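You operate a simulated robot arm through the tools that you are given. There is no shell and no other tool.

You run a simulated two-armed robot. Do the job below in one go: nothing can be reset, and whatever is moved stays where it is left.

## Task
Grind the glaze run off the spool insulator on the wet lap, then put it on the grade A tray.
Fine: guard shut; pressure arm down to grind, up after; stop cranking once clean. Where these are worked on the way, their far stop is far enough and under half their travel is too little: pressure arm.

Only the result counts: the job must be done as asked and must still hold three seconds after the hand-in. Knocking over, shifting, dropping, spilling or breaking anything else fails it.

## Robot
Two 7-joint arms with fingered hands on one trunk that stands fixed in place. Base frame: the origin is at the foot of the trunk, x ahead of it, y to its left, z up. Readings come in mm, degrees, newtons and seconds.
The left shoulder is at [20, 269, 1197], the right one opposite. Payload 5 kg a hand.
Tool frame (each hand has its own): the origin (TCP) lies between the finger pads and is the grasp point; the fingertips stand 42 mm ahead of it; z points along the fingers, y is the line along which they close. The gripper opens to 208 mm. The gripper's body begins 119 mm behind the TCP. The gripper is a hand of 4 fingers: y runs from the thumb to the fingers, the wrist lies at [0, 0, -317] in the tool frame, and closing takes about 1.5 s.
Orientation is that of the tool frame in the base frame, as [roll, pitch, yaw] about the fixed x, y, z axes, in that order (R = Rz(yaw) Ry(pitch) Rx(roll)). With the fingers straight down and closing along the base's y, the tool's x points along the base's -x, its y along +y and its z along -z.

## Interface
- The arms move only by the tool play_rows. It takes "left_commands", "right_commands" or both (then of equal length, played together; a hand with none holds still); each is a list that holds one entry, the list of rows, each a list of 6 numbers: the turn, a rotation vector about the base's x, y, z in degrees, then the shift along the base's x, y, z in cm. In form: [[[rx, ry, rz, x, y, z], ...]]. A call has 1 to 20 rows; each row shifts and turns the commanded pose from where the row before left it. "left_hand" and "right_hand" are, for a hand that has rows, the opening, from 0 (shut) to 1 (fully open), set as the call begins (left out, the last holds). A row lasts 0.2 s, in which the tool goes at most 50 mm and 8.6 degrees; a call with a longer step from one row to the next is refused whole, and so is a gripper value outside its range. A pose out of reach is approached as far as the arm can. The call stops where the force on the tool passes 90 N (or 10 N more than at its start, if that is more) or the arm is blocked; 0.2 s more then pass. Each finger travels about 153 mm/s and halts on what it meets, pressing with about 26 N; the grip force reading is that of the motor and also rises with nothing between the fingers. The clock runs only during rows and for 0.2 s after the last one: add rows that do not move to give the fingers time. The reply holds the time, the measured pose of the TCP, the force on the tool along the base axes, the opening and the grip force, in the units named above and with some noise, with the torque about the TCP (base axes, N m) and any sound that the robot's microphone picked up, and new pictures: "pictures" is both (left out), scene, wrist or none (wrist: the cameras of the hands that moved).
- Cameras (640 x 400 px; columns grow to the right, rows downward): "scene" is now at [154, 42.7, 1484.4]; the picture's right is [0.45, -0.89, 0.00], its down [-0.33, -0.16, -0.93] and it looks along [0.83, 0.42, -0.37] (base axes); focal length 233 px, centre (320, 200). "left" rides on the left gripper at [-93, 1, -146] in its tool frame; the picture's right is [-0.01, -1.00, 0.00], its down [0.84, -0.01, -0.54] and it looks along [0.54, -0.01, 0.84] (tool axes); focal length 280 px, centre (320, 200). "right" rides on the right gripper at [93, 1, -146] in its tool frame; the picture's right is [-0.01, 1.00, 0.00], its down [-0.84, -0.01, -0.54] and it looks along [-0.54, -0.01, 0.84] (tool axes); focal length 280 px, centre (320, 200). There is no depth. A picture from a camera that has moved, and an enlarged one, comes with that camera's place and axes in the base frame and with its lens.
- lift_body(by): slides the trunk up (or, below 0, down) by that many mm; the arms and the scene camera ride with it, the base frame stays. It gives what a move gives, with no picture.
- move_fingers(finger1, finger2, finger3, thumb_bend, hand): sets how far each is bent, from 0 (flat) to 100 (curled in); at 30 the hand is open as for a grip, at 70 the pads meet at the TCP. One left out holds its place. A second passes; each finger stops where it meets its share of the squeeze, and holds until it gets a number again. A gripper value or a shape takes the hand back. It gives what a move gives, with no picture; readings hold the bend of each and the force on the fingers (four entries, about 0 where the hand has none), thumb and palm.
- preshape(shape, hand): the hand has 4 fingers and takes this shape, open, in about a second: jaw (thumb against the fingers, like two jaws); tri (thumb and two fingers); tip (a fingertip pinch); poke (one finger out to press); point (the index stretched); flat (the hand flat); cup (the hand cupped); fist (a fist). The gripper value then closes the fingers along that shape, each until it touches; the sizes above hold for jaw. It gives what a move gives, with no picture.
- aim_head(pan, tilt): turns the head with the scene camera to pan (to the left, within 80 degrees either way) and tilt (down, from -29 to 69), counted from straight ahead of the robot. It gives what a move gives, and a new picture of the scene camera.
- close_up(camera, box): a new picture of the part [left, top, right, bottom] of that camera's present view, enlarged. It takes no simulated time.
- sign_off(): hands the job in; it is judged then, once.

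Nothing tells you positions but the pictures and the camera data. Unless the task says otherwise, let go and move clear before handing in.

The tools are called by a JSON object that holds its "fn" and its "kwargs". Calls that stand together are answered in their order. play_rows: Moves the arms, as the interface text tells. Its arguments: {"type":"object","properties":{"left_commands":{"type":"array","items":{"type":"array","items":{"type":"array","items":{"type":"number"}}}},"left_hand":{"type":"number"},"right_commands":{"type":"array","items":{"type":"array","items":{"type":"array","items":{"type":"number"}}}},"right_hand":{"type":"number"},"pictures":{"type":"string","enum":["both","scene","wrist","none"]}},"required":[]} The other tools are called the same way: lift_body (by) slides the trunk up or down; preshape (shape, hand) gives the hand a shape; move_fingers (finger1, finger2, finger3, thumb_bend, hand) moves the fingers one by one; aim_head (pan, tilt) turns the head that bears the scene camera; close_up (camera, box) takes an enlarged picture of a part of a camera's view; sign_off () hands the job in.

At the start:

```text
time: 0.0
left_eef_pos: [374.2, 431.4, 1389.9]
left_orientation: [-180.0, 0.0, -155.0]
left_contact_force: [-0.2, -0.8, 0.2]
left_wrist_torque: [0.0, 0.0, 0.03]
left_finger_gap: 208.0
left_grasp_force: 0.1
left_shape: jaw
left_bend: [30.0, 30.0, 30.0, 30.0]
left_finger forces: [0.0, 0.0, 0.0, 0.1, 0.1, 0.0]
right_eef_pos: [466.6, -0.6, 1416.7]
right_orientation: [180.0, 0.0, -154.9]
right_contact_force: [-0.4, -0.4, -0.1]
right_wrist_torque: [0.01, 0.0, -0.02]
right_finger_gap: 207.9
right_grasp_force: 0.1
right_shape: jaw
right_bend: [30.0, 30.0, 30.0, 30.0]
right_finger forces: [0.0, 0.1, 0.0, 0.0, 0.1, 0.0]
trunk travel left (down, up): [-575.0, 46.0]
head pan, tilt: [26.8, 21.5]
```

scene: 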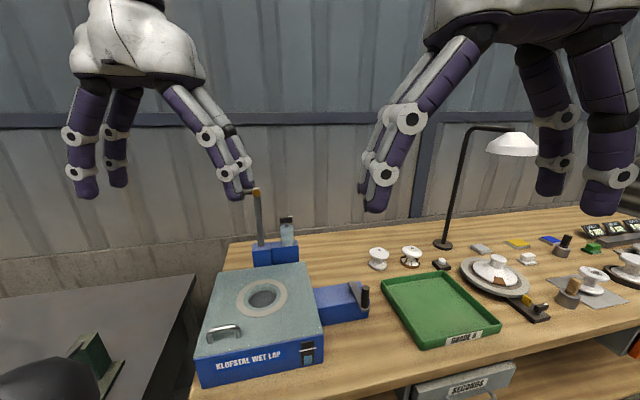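
right: 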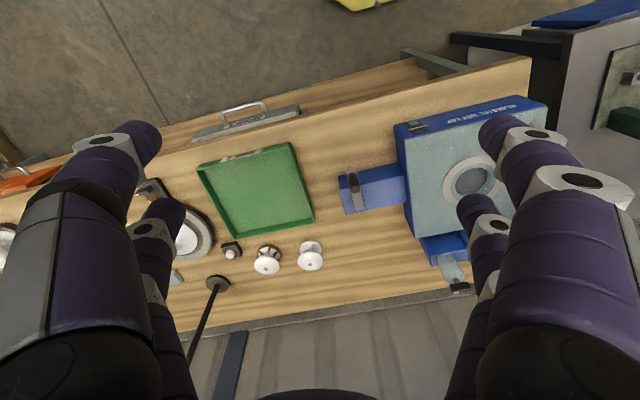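
left: 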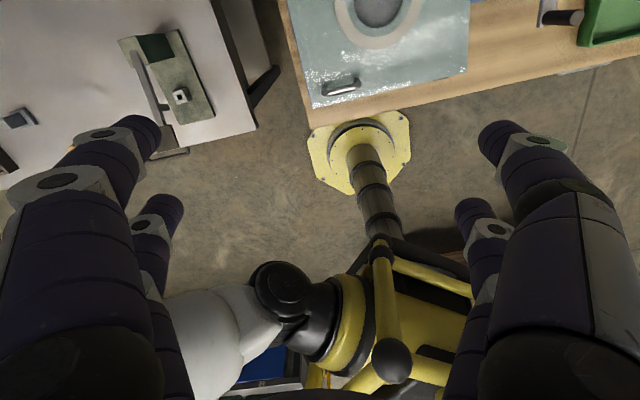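

I see a bench with a blue wet lap (a guard with a handle, a pressure arm and a crank), a green grade A tray, and several spool-shaped insulators. I'll look closer before moving anything.

{"fn": "close_up", "kwargs": {"camera": "scene", "box": [180, 180, 400, 390]}}

{"fn": "close_up", "kwargs": {"camera": "scene", "box": [350, 220, 500, 310]}}

{"fn": "close_up", "kwargs": {"camera": "scene", "box": [440, 200, 640, 330]}}

{"fn": "close_up", "kwargs": {"camera": "right", "box": [320, 80, 560, 300]}}

{"fn": "close_up", "kwargs": {"camera": "right", "box": [150, 180, 350, 300]}}

```text
1.90 times, centred on (290, 285) of scene
camera zoom: at [154.0, 42.7, 1484.4], right [0.45, -0.89, 0.0], down [-0.33, -0.16, -0.93], along [0.83, 0.42, -0.37], focal length 443 px, centre (377, 38)
```

zoom: 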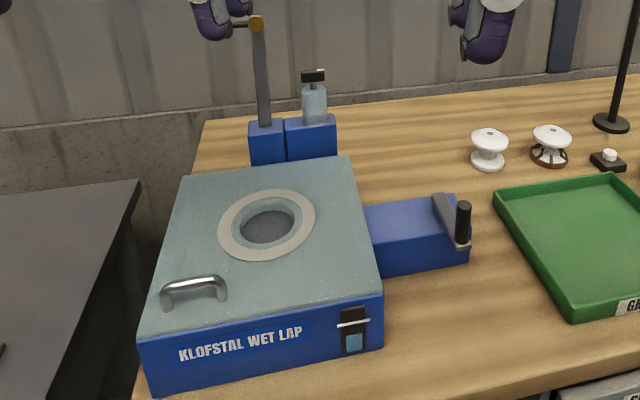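

```text
4.27 times, centred on (425, 265) of scene
camera zoom: at [154.0, 42.7, 1484.4], right [0.45, -0.89, 0.0], down [-0.33, -0.16, -0.93], along [0.83, 0.42, -0.37], focal length 993 px, centre (-128, -77)
```

zoom: 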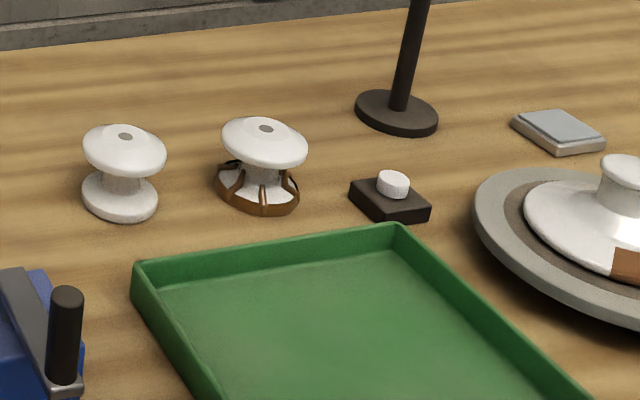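

```text
3.08 times, centred on (540, 265) of scene
camera zoom: at [154.0, 42.7, 1484.4], right [0.45, -0.89, 0.0], down [-0.33, -0.16, -0.93], along [0.83, 0.42, -0.37], focal length 716 px, centre (-357, 0)
```

zoom: 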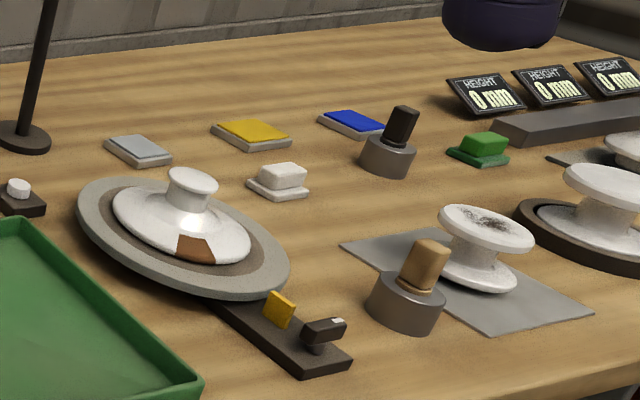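

```text
1.82 times, centred on (440, 190) of right
camera zoom: at [381.6, -38.7, 1562.7], right [-0.41, 0.91, 0.0], down [0.77, 0.34, 0.54], along [0.49, 0.22, -0.84], focal length 510 px, centre (102, 218)
```

zoom: 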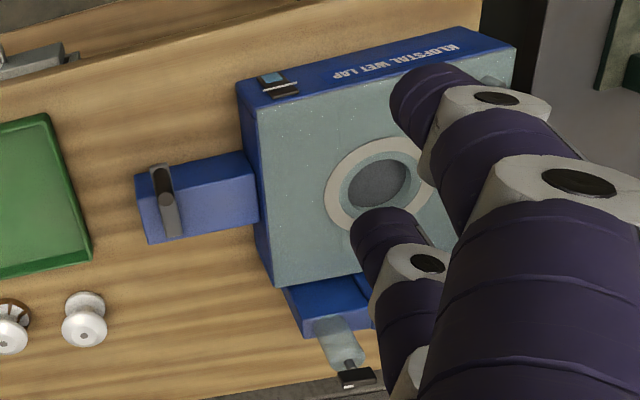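

```text
3.20 times, centred on (250, 240) of right
camera zoom: at [381.6, -38.7, 1562.7], right [-0.41, 0.91, 0.0], down [0.77, 0.34, 0.54], along [0.49, 0.22, -0.84], focal length 897 px, centre (544, 72)
```

zoom: 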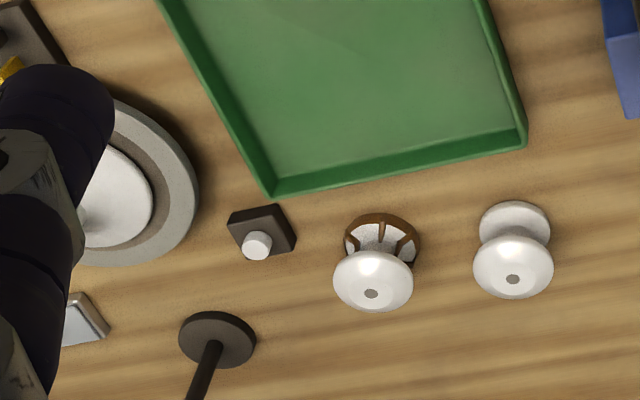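

The spool with brown glaze drips on its lower flange is the second one (next to the small black button box). I'll look around with the head for details such as labels and the drawer beneath the bench.

{"fn": "aim_head", "kwargs": {"pan": 30, "tilt": 50}}

{"fn": "aim_head", "kwargs": {"pan": -10, "tilt": 35}}

{"fn": "aim_head", "kwargs": {"pan": 70, "tilt": 35}}

```text
time: 0.9
left_eef_pos: [375.8, 432.1, 1389.6]
left_orientation: [180.0, 0.0, -155.1]
left_contact_force: [-0.5, 0.7, 0.5]
left_wrist_torque: [0.04, 0.02, -0.02]
left_finger_gap: 208.0
left_grasp_force: 0.1
left_shape: jaw
left_bend: [30.0, 30.0, 30.0, 30.0]
left_finger forces: [0.0, 0.0, 0.0, 0.0, 0.0, 0.0]
right_eef_pos: [467.2, 0.2, 1416.8]
right_orientation: [-180.0, 0.1, -155.0]
right_contact_force: [-0.2, 0.5, 0.4]
right_wrist_torque: [-0.01, -0.01, -0.05]
right_finger_gap: 207.9
right_grasp_force: 0.1
right_shape: jaw
right_bend: [30.0, 30.0, 30.0, 30.0]
right_finger forces: [0.0, 0.1, 0.0, 0.0, 0.1, 0.0]
trunk travel left (down, up): [-575.0, 46.0]
head pan, tilt: [30.0, 50.0]
camera scene: at [137.7, 39.4, 1441.3], right [0.5, -0.87, 0.0], down [-0.66, -0.38, -0.64], along [0.56, 0.32, -0.77], focal length 233 px, centre (320, 200)
```

scene: 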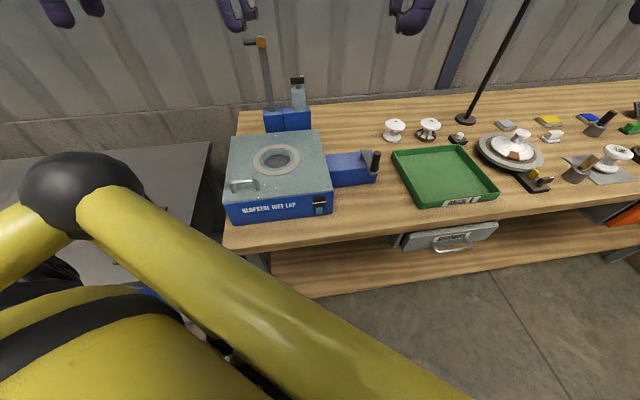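

```text
time: 2.0
left_eef_pos: [374.1, 431.6, 1388.6]
left_orientation: [-180.0, -0.1, -155.1]
left_contact_force: [0.4, 0.0, -0.6]
left_wrist_torque: [-0.03, -0.02, 0.01]
left_finger_gap: 207.6
left_grasp_force: 0.0
left_shape: jaw
left_bend: [30.0, 30.0, 30.0, 30.0]
left_finger forces: [0.0, 0.1, 0.1, 0.1, 0.0, 0.1]
right_eef_pos: [467.2, 0.1, 1416.8]
right_orientation: [180.0, 0.0, -155.0]
right_contact_force: [0.4, -1.0, 0.2]
right_wrist_torque: [0.01, -0.03, 0.01]
right_finger_gap: 207.8
right_grasp_force: 0.0
right_shape: jaw
right_bend: [30.0, 30.0, 30.0, 30.0]
right_finger forces: [0.0, 0.0, 0.0, 0.0, 0.1, 0.0]
trunk travel left (down, up): [-575.0, 46.0]
head pan, tilt: [-10.0, 35.0]
camera scene: at [157.8, -14.3, 1462.9], right [-0.17, -0.98, 0.0], down [-0.57, 0.1, -0.82], along [0.81, -0.14, -0.57], focal length 233 px, centre (320, 200)
```

scene: 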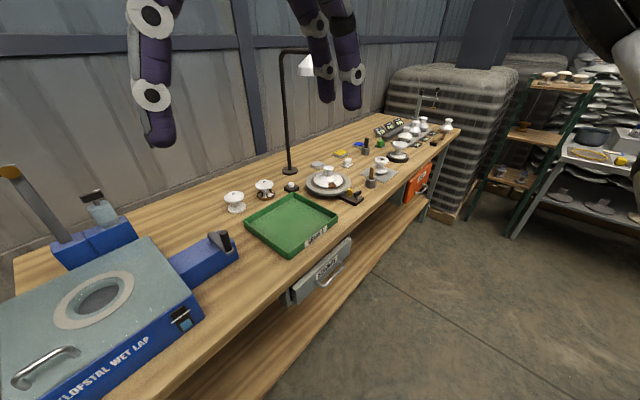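

```text
time: 3.5
left_eef_pos: [374.2, 431.7, 1390.4]
left_orientation: [180.0, -0.1, -154.9]
left_contact_force: [-0.1, -0.4, 0.2]
left_wrist_torque: [0.02, -0.01, -0.03]
left_finger_gap: 208.0
left_grasp_force: 0.0
left_shape: jaw
left_bend: [30.0, 30.0, 30.0, 30.0]
left_finger forces: [0.0, 0.0, 0.1, 0.0, 0.0, 0.0]
right_eef_pos: [466.7, 0.3, 1416.8]
right_orientation: [179.9, 0.0, -155.0]
right_contact_force: [-0.8, -0.8, 0.9]
right_wrist_torque: [0.0, 0.0, -0.03]
right_finger_gap: 207.9
right_grasp_force: 0.1
right_shape: jaw
right_bend: [30.0, 30.0, 30.0, 30.0]
right_finger forces: [0.1, 0.0, 0.0, 0.0, 0.0, 0.0]
trunk travel left (down, up): [-575.0, 46.0]
head pan, tilt: [70.0, 35.0]
camera scene: at [101.2, 83.6, 1463.0], right [0.94, -0.34, 0.0], down [-0.2, -0.54, -0.82], along [0.28, 0.77, -0.57], focal length 233 px, centre (320, 200)
```

scene: 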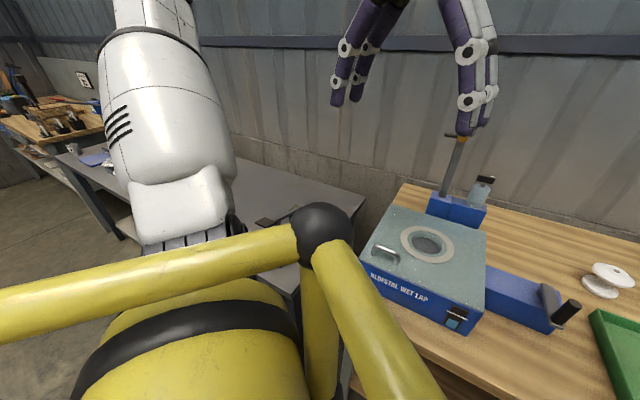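

The glazed spool's top is at about (1035, 73, 959) and the lap's hole at about (523, 404, 1002). I'll bring the left hand's camera over the lap to see how the guard, the pressure arm and the crank work.

{"fn": "play_rows", "kwargs": {"left_commands": [[[0, 0, 0, 4.5, 0, 0], [0, 0, 0, 4.5, 0, 0], [0, 0, 0, 4.5, 0, 0], [0, 0, 0, 4.5, 0.5, 0], [0, 0, 0, 4.5, 1, 0], [0, 0, 0, 4.5, 1, 0]]], "pictures": "wrist"}}

{"fn": "aim_head", "kwargs": {"pan": 40, "tilt": 30}}

```text
time: 4.9
left_eef_pos: [643.4, 457.9, 1387.0]
left_orientation: [-180.0, 0.0, -155.1]
left_contact_force: [2.3, 0.4, -0.6]
left_wrist_torque: [-0.1, 0.17, 0.04]
left_finger_gap: 207.8
left_grasp_force: 0.0
left_shape: jaw
left_bend: [30.0, 30.0, 30.0, 30.0]
left_finger forces: [0.0, 0.1, 0.0, 0.0, 0.0, 0.0]
right_eef_pos: [469.3, 1.1, 1415.6]
right_orientation: [-180.0, -0.2, -155.0]
right_contact_force: [1.4, 1.2, -0.8]
right_wrist_torque: [-0.07, 0.2, 0.0]
right_finger_gap: 207.9
right_grasp_force: 0.1
right_shape: jaw
right_bend: [30.0, 30.0, 30.0, 30.0]
right_finger forces: [0.0, 0.1, 0.1, 0.1, 0.0, 0.0]
trunk travel left (down, up): [-575.0, 46.0]
head pan, tilt: [70.0, 35.0]
camera left: at [728.2, 499.3, 1533.1], right [0.44, -0.9, 0.0], down [-0.76, -0.37, 0.54], along [-0.49, -0.24, -0.84], focal length 280 px, centre (320, 200)
```

left: 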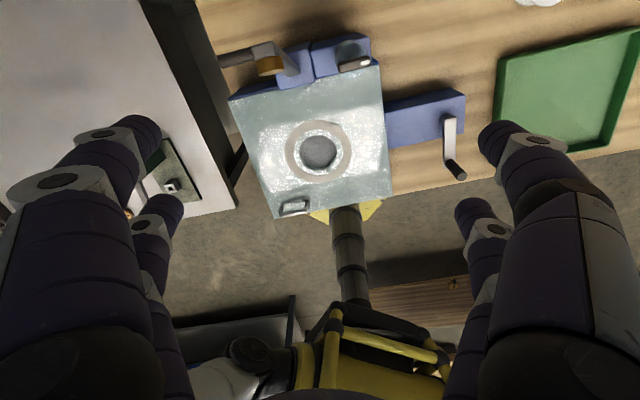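

```text
time: 5.9
left_eef_pos: [639.9, 456.2, 1390.1]
left_orientation: [180.0, -0.1, -155.1]
left_contact_force: [-0.6, -0.7, -0.8]
left_wrist_torque: [0.01, -0.01, 0.0]
left_finger_gap: 207.7
left_grasp_force: 0.0
left_shape: jaw
left_bend: [30.0, 30.0, 30.0, 30.0]
left_finger forces: [0.1, 0.0, 0.0, 0.0, 0.1, 0.0]
right_eef_pos: [466.0, 0.3, 1415.9]
right_orientation: [-179.9, -0.1, -155.0]
right_contact_force: [-0.3, 0.9, -0.7]
right_wrist_torque: [0.01, 0.01, 0.01]
right_finger_gap: 207.8
right_grasp_force: 0.0
right_shape: jaw
right_bend: [30.0, 30.0, 30.0, 30.0]
right_finger forces: [0.1, 0.1, 0.1, 0.0, 0.1, 0.0]
trunk travel left (down, up): [-575.0, 46.0]
head pan, tilt: [40.0, 30.0]
camera scene: at [140.1, 59.1, 1470.7], right [0.64, -0.77, 0.0], down [-0.38, -0.32, -0.87], along [0.66, 0.56, -0.5], focal length 233 px, centre (320, 200)
```

scene: 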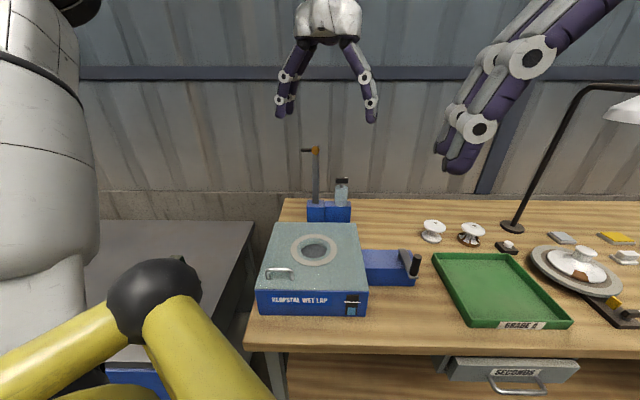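

{"fn": "close_up", "kwargs": {"camera": "left", "box": [210, 20, 410, 230]}}

{"fn": "close_up", "kwargs": {"camera": "left", "box": [370, 20, 520, 200]}}

{"fn": "close_up", "kwargs": {"camera": "scene", "box": [240, 130, 440, 325]}}

{"fn": "close_up", "kwargs": {"camera": "scene", "box": [290, 140, 370, 230]}}

{"fn": "close_up", "kwargs": {"camera": "scene", "box": [410, 205, 530, 265]}}

{"fn": "close_up", "kwargs": {"camera": "scene", "box": [250, 255, 380, 325]}}

```text
1.90 times, centred on (310, 125) of left
camera zoom: at [725.1, 498.3, 1535.1], right [0.44, -0.9, 0.0], down [-0.76, -0.37, 0.54], along [-0.48, -0.23, -0.84], focal length 534 px, centre (339, 343)
```

zoom: 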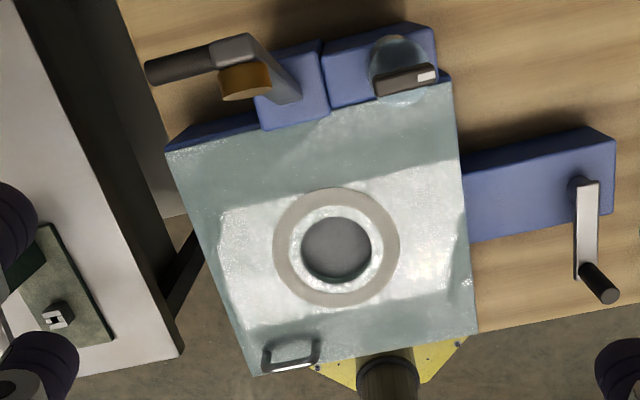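

```text
2.22 times, centred on (445, 110) of left
camera zoom: at [725.1, 498.3, 1535.1], right [0.44, -0.9, 0.0], down [-0.76, -0.37, 0.54], along [-0.48, -0.23, -0.84], focal length 623 px, centre (42, 400)
```

zoom: 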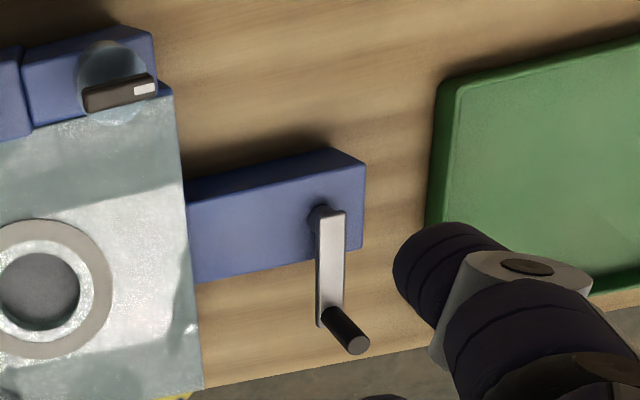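

```text
2.05 times, centred on (340, 228) of scene
camera zoom: at [140.1, 59.1, 1470.7], right [0.64, -0.77, 0.0], down [-0.38, -0.32, -0.87], along [0.66, 0.56, -0.5], focal length 477 px, centre (279, 144)
```

zoom: 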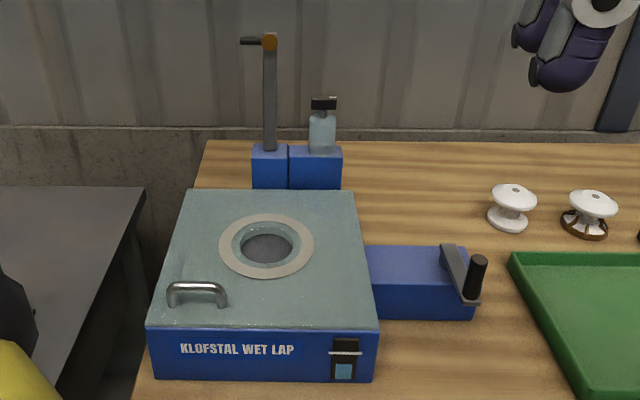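

```text
4.44 times, centred on (330, 185) of scene
camera zoom: at [140.1, 59.1, 1470.7], right [0.64, -0.77, 0.0], down [-0.38, -0.32, -0.87], along [0.66, 0.56, -0.5], focal length 1034 px, centre (276, 267)
```

zoom: 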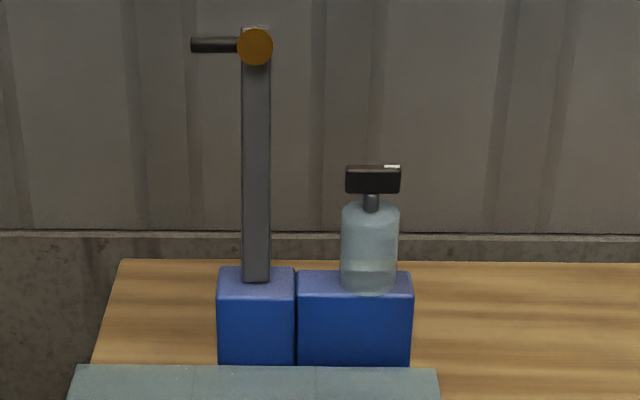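

```text
5.33 times, centred on (470, 235) of scene
camera zoom: at [140.1, 59.1, 1470.7], right [0.64, -0.77, 0.0], down [-0.38, -0.32, -0.87], along [0.66, 0.56, -0.5], focal length 1241 px, centre (-480, 13)
```

zoom: 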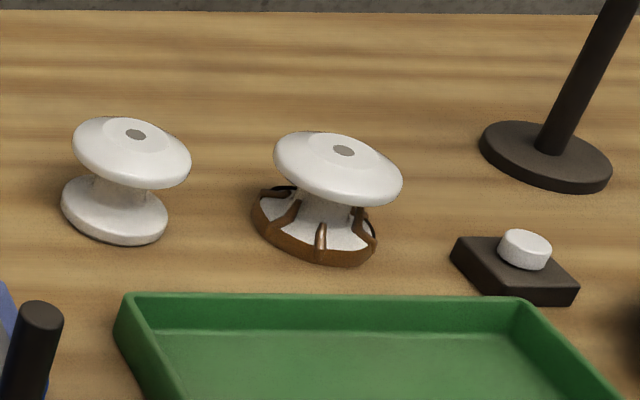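

```text
4.92 times, centred on (315, 290) of scene
camera zoom: at [140.1, 59.1, 1470.7], right [0.64, -0.77, 0.0], down [-0.38, -0.32, -0.87], along [0.66, 0.56, -0.5], focal length 1145 px, centre (345, -243)
```

zoom: 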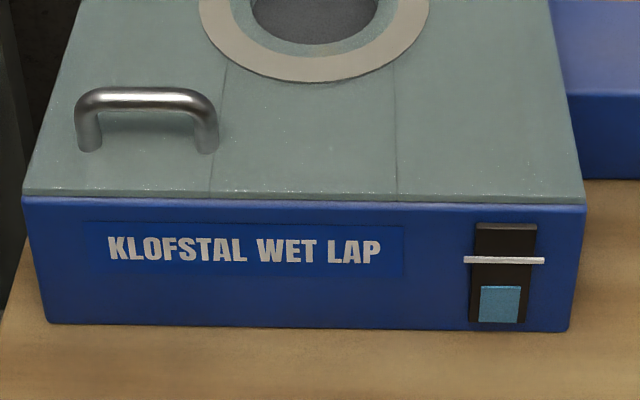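

The bench runs at about 40° to my frame. The lap hole is at about (523, 404), the crank hub at about (692, 208) with its upright knob at about (619, 146), and the pressure arm stands up behind the lap with its pad at about (673, 525, 1238). I'll move the left hand aside and use the right hand's camera for a closer look at the lap.

{"fn": "play_rows", "kwargs": {"left_commands": [[[0, 0, 0, -4.5, 2, 0], [0, 0, 0, -4.5, 2, 0], [0, 0, 0, -4.5, 2, 0], [0, 0, 0, -4.5, 2, 0], [0, 0, 0, -4.5, 2, 0], [0, 0, 0, -4.5, 2, 0], [0, 0, 0, -3, 3, 0]]], "pictures": "none"}}

{"fn": "play_rows", "kwargs": {"right_commands": [[[0, 0, 0, 0, 4, -2], [0, 0, 0, 0, 4, -3], [0, 0, 0, 0, 4, -3], [0, 0, 0, 0, 4, -3], [0, 0, 0, -1, 4, -3], [0, 0, 0, -1, 4, -3], [0, 0, 0, -1, 4, -3], [0, 0, 0, 0, 3, -2]]], "pictures": "both"}}

```text
time: 7.5
left_eef_pos: [342.5, 610.4, 1389.1]
left_orientation: [-179.9, 0.0, -155.1]
left_contact_force: [-0.6, 0.8, -0.1]
left_wrist_torque: [-0.13, -0.03, 0.0]
left_finger_gap: 207.9
left_grasp_force: 0.0
left_shape: jaw
left_bend: [30.0, 30.0, 30.0, 30.0]
left_finger forces: [0.0, 0.0, 0.0, 0.1, 0.0, 0.0]
right_eef_pos: [466.9, 1.9, 1417.2]
right_orientation: [-179.9, 0.0, -155.0]
right_contact_force: [-0.7, 1.6, 0.0]
right_wrist_torque: [-0.21, -0.06, 0.0]
right_finger_gap: 207.7
right_grasp_force: 0.0
right_shape: jaw
right_bend: [30.0, 30.0, 30.0, 30.0]
right_finger forces: [0.0, 0.0, 0.0, 0.0, 0.0, 0.1]
trunk travel left (down, up): [-575.0, 46.0]
head pan, tilt: [40.0, 30.0]
```

```text
refused: row 5 steps farther than a row can; nothing moved
```

The left hand is clear. One right-hand step was slightly over the 50 mm limit, so I'm redoing that move with smaller steps.

{"fn": "play_rows", "kwargs": {"right_commands": [[[0, 0, 0, 0, 4, -2], [0, 0, 0, 0, 4, -3], [0, 0, 0, 0, 4, -3], [0, 0, 0, -0.5, 3.9, -3], [0, 0, 0, -0.5, 3.9, -3], [0, 0, 0, -0.5, 3.9, -3], [0, 0, 0, -0.5, 3.9, -3], [0, 0, 0, 0, 3.9, -3]]], "pictures": "both"}}

```text
time: 9.5
left_eef_pos: [343.1, 608.5, 1389.6]
left_orientation: [-180.0, 0.0, -155.0]
left_contact_force: [0.0, -1.6, 0.4]
left_wrist_torque: [0.23, -0.02, 0.03]
left_finger_gap: 207.6
left_grasp_force: 0.1
left_shape: jaw
left_bend: [30.0, 30.0, 30.0, 30.0]
left_finger forces: [0.0, 0.1, 0.1, 0.1, 0.1, 0.0]
right_eef_pos: [519.6, 263.1, 1211.8]
right_orientation: [178.0, 0.9, -161.5]
right_contact_force: [0.3, -1.3, 0.6]
right_wrist_torque: [0.17, 0.04, 0.02]
right_finger_gap: 207.8
right_grasp_force: 0.0
right_shape: jaw
right_bend: [30.0, 30.0, 30.0, 30.0]
right_finger forces: [0.1, 0.0, 0.1, 0.0, 0.0, 0.0]
trunk travel left (down, up): [-575.0, 46.0]
head pan, tilt: [40.0, 30.0]
stopped in row 8 (right hand): the arm was blocked; the commanded pose is now the measured one
camera scene: at [140.3, 57.3, 1471.0], right [0.64, -0.77, 0.0], down [-0.38, -0.32, -0.87], along [0.66, 0.56, -0.5], focal length 233 px, centre (320, 200)
camera right: at [429.9, 228.6, 1355.7], right [-0.3, 0.95, 0.03], down [0.8, 0.24, 0.55], along [0.52, 0.19, -0.83], focal length 280 px, centre (320, 200)
```

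scene: 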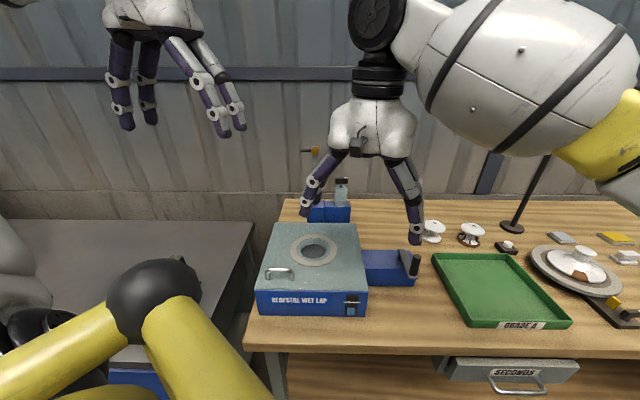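
right: 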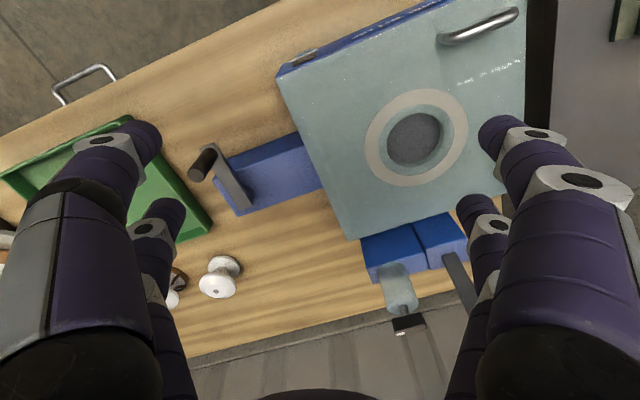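

The right arm met a limit here, but the lap is in view. I'll zoom in on the hole, the bottle and the pressure arm.

{"fn": "close_up", "kwargs": {"camera": "right", "box": [340, 60, 500, 210]}}

{"fn": "close_up", "kwargs": {"camera": "right", "box": [340, 200, 500, 350]}}

{"fn": "close_up", "kwargs": {"camera": "right", "box": [270, 20, 350, 90]}}

{"fn": "close_up", "kwargs": {"camera": "right", "box": [180, 120, 330, 310]}}

```text
2.67 times, centred on (420, 135) of right
camera zoom: at [429.9, 228.6, 1355.7], right [-0.3, 0.95, 0.03], down [0.8, 0.24, 0.55], along [0.52, 0.19, -0.83], focal length 748 px, centre (53, 373)
```

zoom: 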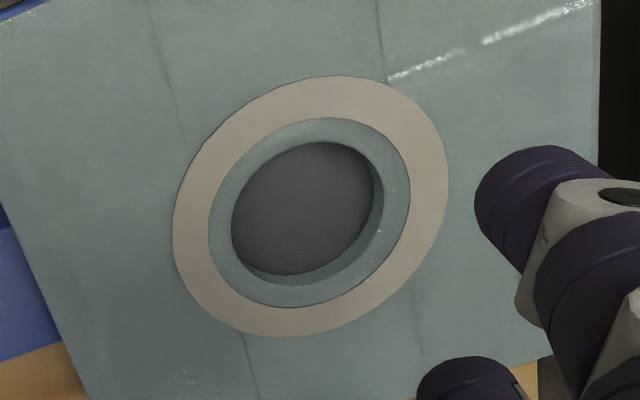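

```text
2.67 times, centred on (420, 275) of right
camera zoom: at [429.9, 228.6, 1355.7], right [-0.3, 0.95, 0.03], down [0.8, 0.24, 0.55], along [0.52, 0.19, -0.83], focal length 748 px, centre (53, 0)
```

zoom: 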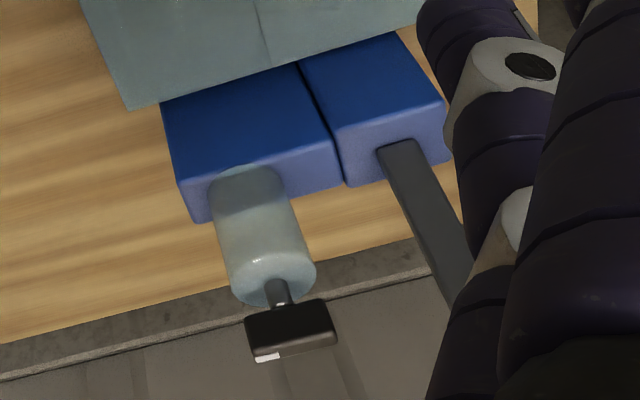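

```text
5.71 times, centred on (310, 55) of right
camera zoom: at [429.9, 228.6, 1355.7], right [-0.3, 0.95, 0.03], down [0.8, 0.24, 0.55], along [0.52, 0.19, -0.83], focal length 1602 px, centre (377, 1029)
```

zoom: 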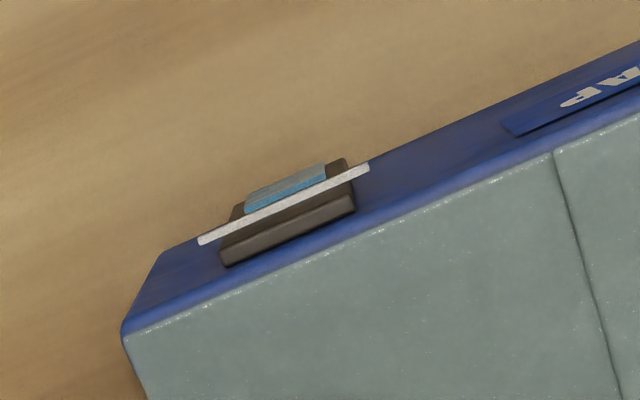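

```text
2.11 times, centred on (255, 215) of right
camera zoom: at [429.9, 228.6, 1355.7], right [-0.3, 0.95, 0.03], down [0.8, 0.24, 0.55], along [0.52, 0.19, -0.83], focal length 590 px, centre (457, 168)
```

zoom: 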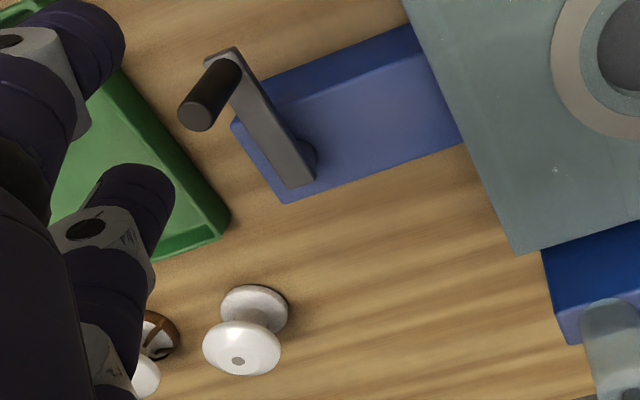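

The lap's hole is a shallow recess about 80–100 mm wide, and the guard lid looks shut. Next I'll inspect the fingers and try the hand shapes while the hand is clear of everything.

{"fn": "close_up", "kwargs": {"camera": "scene", "box": [90, 0, 260, 150]}}

{"fn": "preshape", "kwargs": {"shape": "tri", "hand": "right"}}

{"fn": "close_up", "kwargs": {"camera": "right", "box": [0, 0, 640, 400]}}

{"fn": "close_up", "kwargs": {"camera": "scene", "box": [260, 60, 460, 260]}}

{"fn": "preshape", "kwargs": {"shape": "tip", "hand": "right"}}

{"fn": "close_up", "kwargs": {"camera": "right", "box": [0, 0, 640, 400]}}

{"fn": "close_up", "kwargs": {"camera": "scene", "box": [260, 60, 460, 260]}}

```text
2.67 times, centred on (175, 75) of scene
camera zoom: at [140.3, 57.3, 1471.0], right [0.64, -0.77, 0.0], down [-0.38, -0.32, -0.87], along [0.66, 0.56, -0.5], focal length 620 px, centre (707, 533)
```

zoom: 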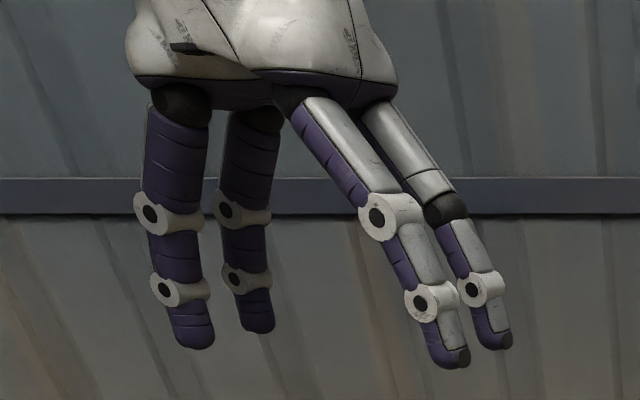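

```text
time: 10.4
left_eef_pos: [345.1, 608.0, 1388.7]
left_orientation: [-179.9, 0.0, -155.0]
left_contact_force: [0.2, 0.1, 0.0]
left_wrist_torque: [0.06, 0.03, 0.03]
left_finger_gap: 207.9
left_grasp_force: 0.1
left_shape: jaw
left_bend: [30.0, 30.0, 30.0, 30.0]
left_finger forces: [0.0, 0.0, 0.0, 0.1, 0.1, 0.0]
right_eef_pos: [520.0, 262.6, 1210.5]
right_orientation: [178.2, 1.0, -161.5]
right_contact_force: [1.2, -0.2, 0.4]
right_wrist_torque: [0.03, 0.1, -0.01]
right_finger_gap: 207.7
right_grasp_force: 0.0
right_shape: tri
right_bend: [30.0, 30.0, 30.0, 30.0]
right_finger forces: [0.0, 0.0, 0.0, 0.0, 0.0, 0.1]
trunk travel left (down, up): [-575.0, 46.0]
head pan, tilt: [40.0, 30.0]
```

```text
1.00 times, centred on (320, 200) of right (not enlarged: the box is as wide or as high as the picture)
camera zoom: at [430.1, 229.9, 1355.1], right [-0.3, 0.95, 0.03], down [0.8, 0.24, 0.55], along [0.52, 0.19, -0.83], focal length 280 px, centre (320, 200)
```

zoom: 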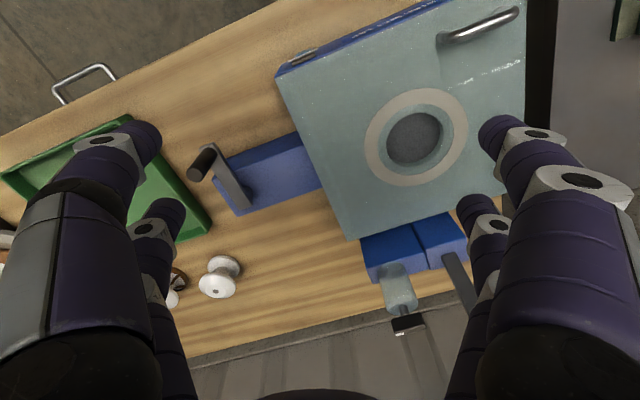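

```text
2.00 times, centred on (360, 160) of scene
camera zoom: at [140.8, 58.7, 1470.7], right [0.64, -0.77, 0.0], down [-0.38, -0.32, -0.87], along [0.66, 0.56, -0.5], focal length 465 px, centre (240, 280)
```

zoom: 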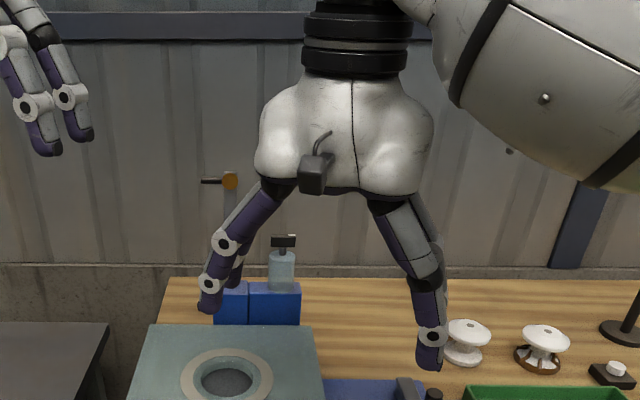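

```text
time: 11.3
left_eef_pos: [345.0, 609.2, 1388.8]
left_orientation: [-180.0, 0.0, -155.0]
left_contact_force: [0.3, 0.3, -0.9]
left_wrist_torque: [-0.03, 0.05, -0.01]
left_finger_gap: 207.7
left_grasp_force: 0.1
left_shape: jaw
left_bend: [30.0, 30.0, 30.0, 30.0]
left_finger forces: [0.0, 0.1, 0.0, 0.0, 0.0, 0.0]
right_eef_pos: [520.9, 264.1, 1210.4]
right_orientation: [178.2, 0.9, -161.5]
right_contact_force: [0.1, 0.1, 0.1]
right_wrist_torque: [-0.05, -0.03, -0.01]
right_finger_gap: 207.7
right_grasp_force: 0.1
right_shape: tip
right_bend: [30.0, 30.0, 30.0, 30.0]
right_finger forces: [0.0, 0.1, 0.0, 0.1, 0.1, 0.1]
trunk travel left (down, up): [-575.0, 46.0]
head pan, tilt: [40.0, 30.0]
```

```text
1.00 times, centred on (320, 200) of right (not enlarged: the box is as wide or as high as the picture)
camera zoom: at [429.8, 230.3, 1355.3], right [-0.3, 0.95, 0.03], down [0.8, 0.24, 0.55], along [0.52, 0.19, -0.83], focal length 280 px, centre (320, 200)
```

zoom: 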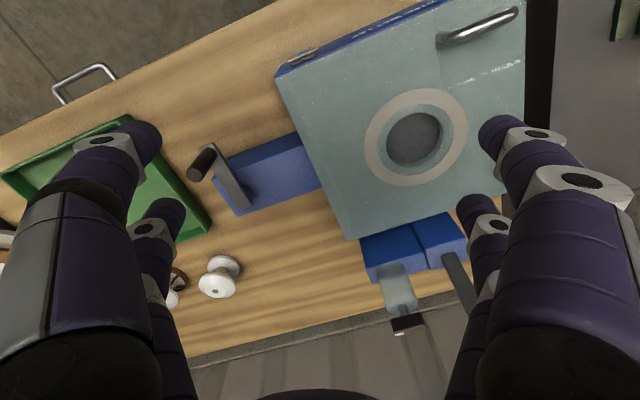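

```text
2.00 times, centred on (360, 160) of scene
camera zoom: at [140.5, 59.1, 1470.7], right [0.64, -0.77, 0.0], down [-0.38, -0.32, -0.87], along [0.66, 0.56, -0.5], focal length 465 px, centre (240, 280)
```

zoom: 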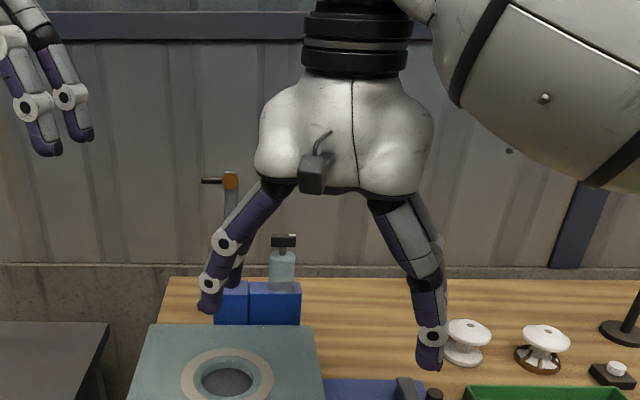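

Open, the shapes look the same: two fingers facing two. I'll test how the jaw shape closes in free air.

{"fn": "preshape", "kwargs": {"shape": "jaw", "hand": "right"}}

{"fn": "play_rows", "kwargs": {"right_commands": [[[0, 0, 0, 0, 0, 0], [0, 0, 0, 0, 0, 0], [0, 0, 0, 0, 0, 0], [0, 0, 0, 0, 0, 0]]], "right_hand": 0.35, "pictures": "wrist"}}

{"fn": "play_rows", "kwargs": {"right_commands": [[[0, 0, 0, 0, 0, 0], [0, 0, 0, 0, 0, 0], [0, 0, 0, 0, 0, 0], [0, 0, 0, 0, 0, 0]]], "right_hand": 0, "pictures": "both"}}

```text
time: 12.2
left_eef_pos: [343.2, 610.0, 1388.6]
left_orientation: [-180.0, 0.0, -155.0]
left_contact_force: [-0.4, -0.5, -0.7]
left_wrist_torque: [-0.02, 0.01, 0.0]
left_finger_gap: 207.8
left_grasp_force: 0.0
left_shape: jaw
left_bend: [30.0, 30.0, 30.0, 30.0]
left_finger forces: [0.1, 0.0, 0.0, 0.0, 0.0, 0.0]
right_eef_pos: [519.9, 264.7, 1211.3]
right_orientation: [178.1, 0.9, -161.5]
right_contact_force: [-0.3, 0.3, 0.7]
right_wrist_torque: [0.0, -0.02, 0.02]
right_finger_gap: 207.9
right_grasp_force: 0.0
right_shape: jaw
right_bend: [30.0, 30.0, 30.0, 30.0]
right_finger forces: [0.0, 0.0, 0.0, 0.1, 0.0, 0.0]
trunk travel left (down, up): [-575.0, 46.0]
head pan, tilt: [40.0, 30.0]
```

```text
time: 13.2
left_eef_pos: [343.2, 608.7, 1389.0]
left_orientation: [-180.0, 0.0, -155.0]
left_contact_force: [0.1, 0.1, 0.6]
left_wrist_torque: [0.0, 0.03, 0.0]
left_finger_gap: 207.8
left_grasp_force: 0.1
left_shape: jaw
left_bend: [30.0, 30.0, 30.0, 30.0]
left_finger forces: [0.0, 0.0, 0.0, 0.0, 0.1, 0.0]
right_eef_pos: [518.5, 263.2, 1211.7]
right_orientation: [178.2, 0.9, -161.4]
right_contact_force: [-0.8, -0.3, 0.2]
right_wrist_torque: [0.0, 0.01, -0.01]
right_finger_gap: 73.1
right_grasp_force: 0.1
right_shape: jaw
right_bend: [73.0, 73.0, 73.0, 70.0]
right_finger forces: [0.0, 0.0, 0.0, 0.1, 0.1, 0.0]
trunk travel left (down, up): [-575.0, 46.0]
head pan, tilt: [40.0, 30.0]
camera right: at [429.7, 230.3, 1355.3], right [-0.3, 0.95, 0.03], down [0.8, 0.24, 0.55], along [0.52, 0.19, -0.83], focal length 280 px, centre (320, 200)
```

right: 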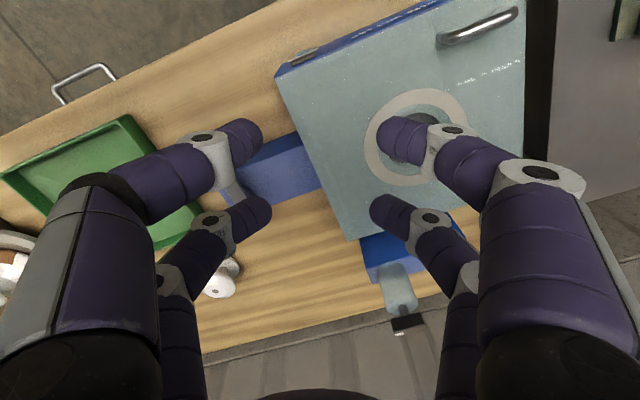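

```text
time: 14.2
left_eef_pos: [344.0, 609.4, 1388.7]
left_orientation: [-180.0, 0.1, -154.9]
left_contact_force: [0.2, 0.0, 0.8]
left_wrist_torque: [-0.01, -0.02, 0.03]
left_finger_gap: 207.9
left_grasp_force: 0.0
left_shape: jaw
left_bend: [30.0, 30.0, 30.0, 30.0]
left_finger forces: [0.1, 0.0, 0.0, 0.1, 0.0, 0.0]
right_eef_pos: [519.8, 264.8, 1211.6]
right_orientation: [178.2, 0.9, -161.5]
right_contact_force: [0.4, 0.4, -0.3]
right_wrist_torque: [-0.01, -0.01, -0.02]
right_finger_gap: 0.0
right_grasp_force: 26.3
right_shape: jaw
right_bend: [70.0, 70.0, 70.0, 70.0]
right_finger forces: [0.0, 0.1, 0.0, 0.0, 0.0, 0.1]
trunk travel left (down, up): [-575.0, 46.0]
head pan, tilt: [40.0, 30.0]
camera scene: at [140.3, 59.0, 1470.7], right [0.64, -0.77, 0.0], down [-0.38, -0.32, -0.87], along [0.66, 0.56, -0.5], focal length 233 px, centre (320, 200)
camera right: at [429.7, 230.3, 1355.2], right [-0.3, 0.95, 0.03], down [0.8, 0.24, 0.55], along [0.52, 0.19, -0.83], focal length 280 px, centre (320, 200)
```

scene: 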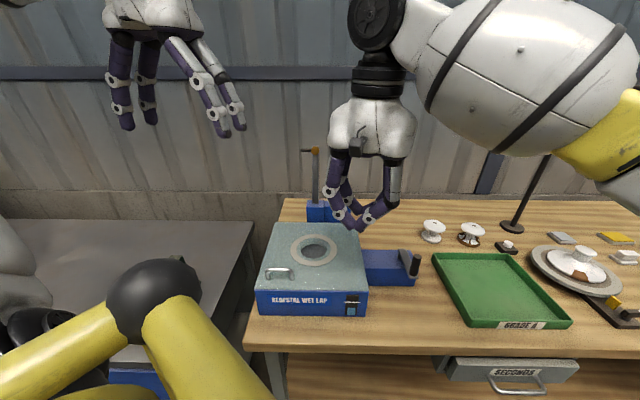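
right: 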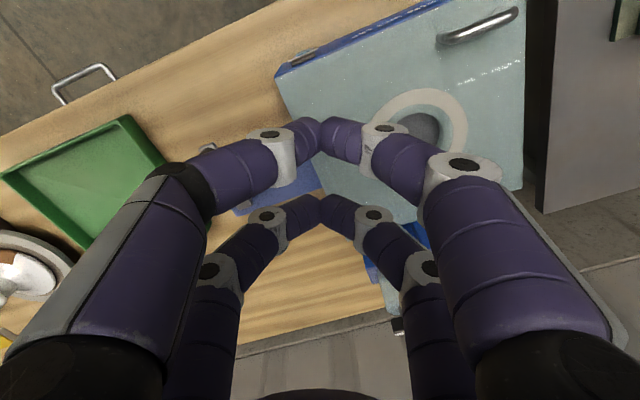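

In jaw the four fingertips meet as two pinching pairs about 60 mm apart. A single-pair pinch would suit a tilted pick better, so I'll check how "tip" and "tri" close on the left hand.

{"fn": "preshape", "kwargs": {"shape": "tip", "hand": "left"}}

{"fn": "play_rows", "kwargs": {"left_commands": [[[0, 0, 0, 0, 0, 0], [0, 0, 0, 0, 0, 0], [0, 0, 0, 0, 0, 0], [0, 0, 0, 0, 0, 0], [0, 0, 0, 0, 0, 0], [0, 0, 0, 0, 0, 0]]], "left_hand": 0.35, "pictures": "wrist"}}

{"fn": "preshape", "kwargs": {"shape": "tri", "hand": "left"}}

{"fn": "play_rows", "kwargs": {"left_commands": [[[0, 0, 0, 0, 0, 0], [0, 0, 0, 0, 0, 0], [0, 0, 0, 0, 0, 0], [0, 0, 0, 0, 0, 0], [0, 0, 0, 0, 0, 0], [0, 0, 0, 0, 0, 0]]], "left_hand": 0.35, "pictures": "wrist"}}

```text
time: 15.1
left_eef_pos: [343.6, 609.1, 1389.1]
left_orientation: [180.0, 0.0, -155.0]
left_contact_force: [0.3, -0.1, -0.4]
left_wrist_torque: [0.04, 0.0, -0.04]
left_finger_gap: 207.7
left_grasp_force: 0.1
left_shape: tip
left_bend: [30.0, 30.0, 30.0, 30.0]
left_finger forces: [0.0, 0.0, 0.0, 0.0, 0.1, 0.1]
right_eef_pos: [519.7, 263.9, 1211.9]
right_orientation: [178.1, 0.8, -161.4]
right_contact_force: [0.4, -0.1, -0.2]
right_wrist_torque: [-0.01, 0.01, 0.01]
right_finger_gap: 0.0
right_grasp_force: 26.0
right_shape: jaw
right_bend: [70.0, 70.0, 70.0, 70.0]
right_finger forces: [0.0, 0.1, 0.1, 0.0, 0.0, 0.1]
trunk travel left (down, up): [-575.0, 46.0]
head pan, tilt: [40.0, 30.0]
```

```text
time: 16.5
left_eef_pos: [343.6, 609.6, 1388.4]
left_orientation: [180.0, 0.0, -155.0]
left_contact_force: [0.0, 0.3, -0.9]
left_wrist_torque: [0.01, 0.01, 0.0]
left_finger_gap: 73.2
left_grasp_force: 0.0
left_shape: tip
left_bend: [73.0, 73.0, 73.0, 70.0]
left_finger forces: [0.1, 0.0, 0.1, 0.0, 0.0, 0.0]
right_eef_pos: [519.1, 263.7, 1211.6]
right_orientation: [178.3, 0.9, -161.5]
right_contact_force: [1.3, -0.2, -0.6]
right_wrist_torque: [0.0, 0.0, -0.02]
right_finger_gap: 0.0
right_grasp_force: 25.9
right_shape: jaw
right_bend: [70.0, 70.0, 70.0, 70.0]
right_finger forces: [0.0, 0.0, 0.0, 0.0, 0.1, 0.1]
trunk travel left (down, up): [-575.0, 46.0]
head pan, tilt: [40.0, 30.0]
camera left: at [428.7, 650.7, 1534.2], right [0.44, -0.9, 0.0], down [-0.76, -0.37, 0.54], along [-0.48, -0.24, -0.84], focal length 280 px, centre (320, 200)
```

left: 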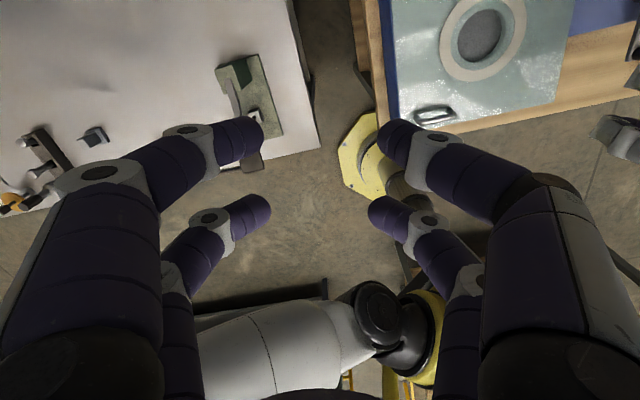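

```text
time: 17.4
left_eef_pos: [343.5, 609.6, 1388.6]
left_orientation: [180.0, 0.0, -155.0]
left_contact_force: [-0.4, 0.9, 0.3]
left_wrist_torque: [-0.04, -0.02, 0.02]
left_finger_gap: 208.1
left_grasp_force: 0.0
left_shape: tri
left_bend: [30.0, 30.0, 30.0, 30.0]
left_finger forces: [0.0, 0.0, 0.1, 0.0, 0.0, 0.1]
right_eef_pos: [519.8, 264.7, 1211.1]
right_orientation: [178.2, 1.0, -161.5]
right_contact_force: [-0.8, -0.3, -0.1]
right_wrist_torque: [0.0, -0.01, 0.0]
right_finger_gap: 0.0
right_grasp_force: 26.0
right_shape: jaw
right_bend: [70.0, 70.0, 70.0, 70.0]
right_finger forces: [0.0, 0.1, 0.0, 0.1, 0.1, 0.0]
trunk travel left (down, up): [-575.0, 46.0]
head pan, tilt: [40.0, 30.0]
```

```text
time: 18.8
left_eef_pos: [343.8, 609.0, 1388.0]
left_orientation: [180.0, -0.1, -155.0]
left_contact_force: [0.3, -0.7, 0.0]
left_wrist_torque: [0.03, 0.01, -0.02]
left_finger_gap: 73.3
left_grasp_force: 0.0
left_shape: tri
left_bend: [73.0, 73.0, 73.0, 70.0]
left_finger forces: [0.0, 0.0, 0.1, 0.1, 0.1, 0.0]
right_eef_pos: [519.6, 264.2, 1210.8]
right_orientation: [178.1, 0.8, -161.5]
right_contact_force: [-0.9, -0.7, -0.2]
right_wrist_torque: [0.01, 0.02, 0.04]
right_finger_gap: 0.1
right_grasp_force: 26.4
right_shape: jaw
right_bend: [70.0, 70.0, 70.0, 70.0]
right_finger forces: [0.1, 0.1, 0.1, 0.0, 0.0, 0.1]
trunk travel left (down, up): [-575.0, 46.0]
head pan, tilt: [40.0, 30.0]
camera left: at [428.7, 650.7, 1534.2], right [0.44, -0.9, 0.0], down [-0.76, -0.37, 0.54], along [-0.48, -0.24, -0.84], focal length 280 px, centre (320, 200)
```

left: 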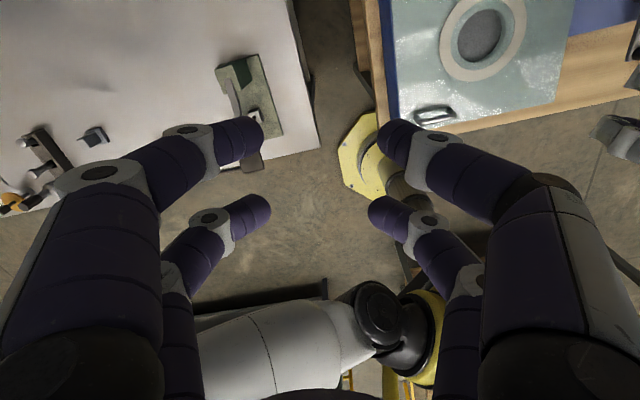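

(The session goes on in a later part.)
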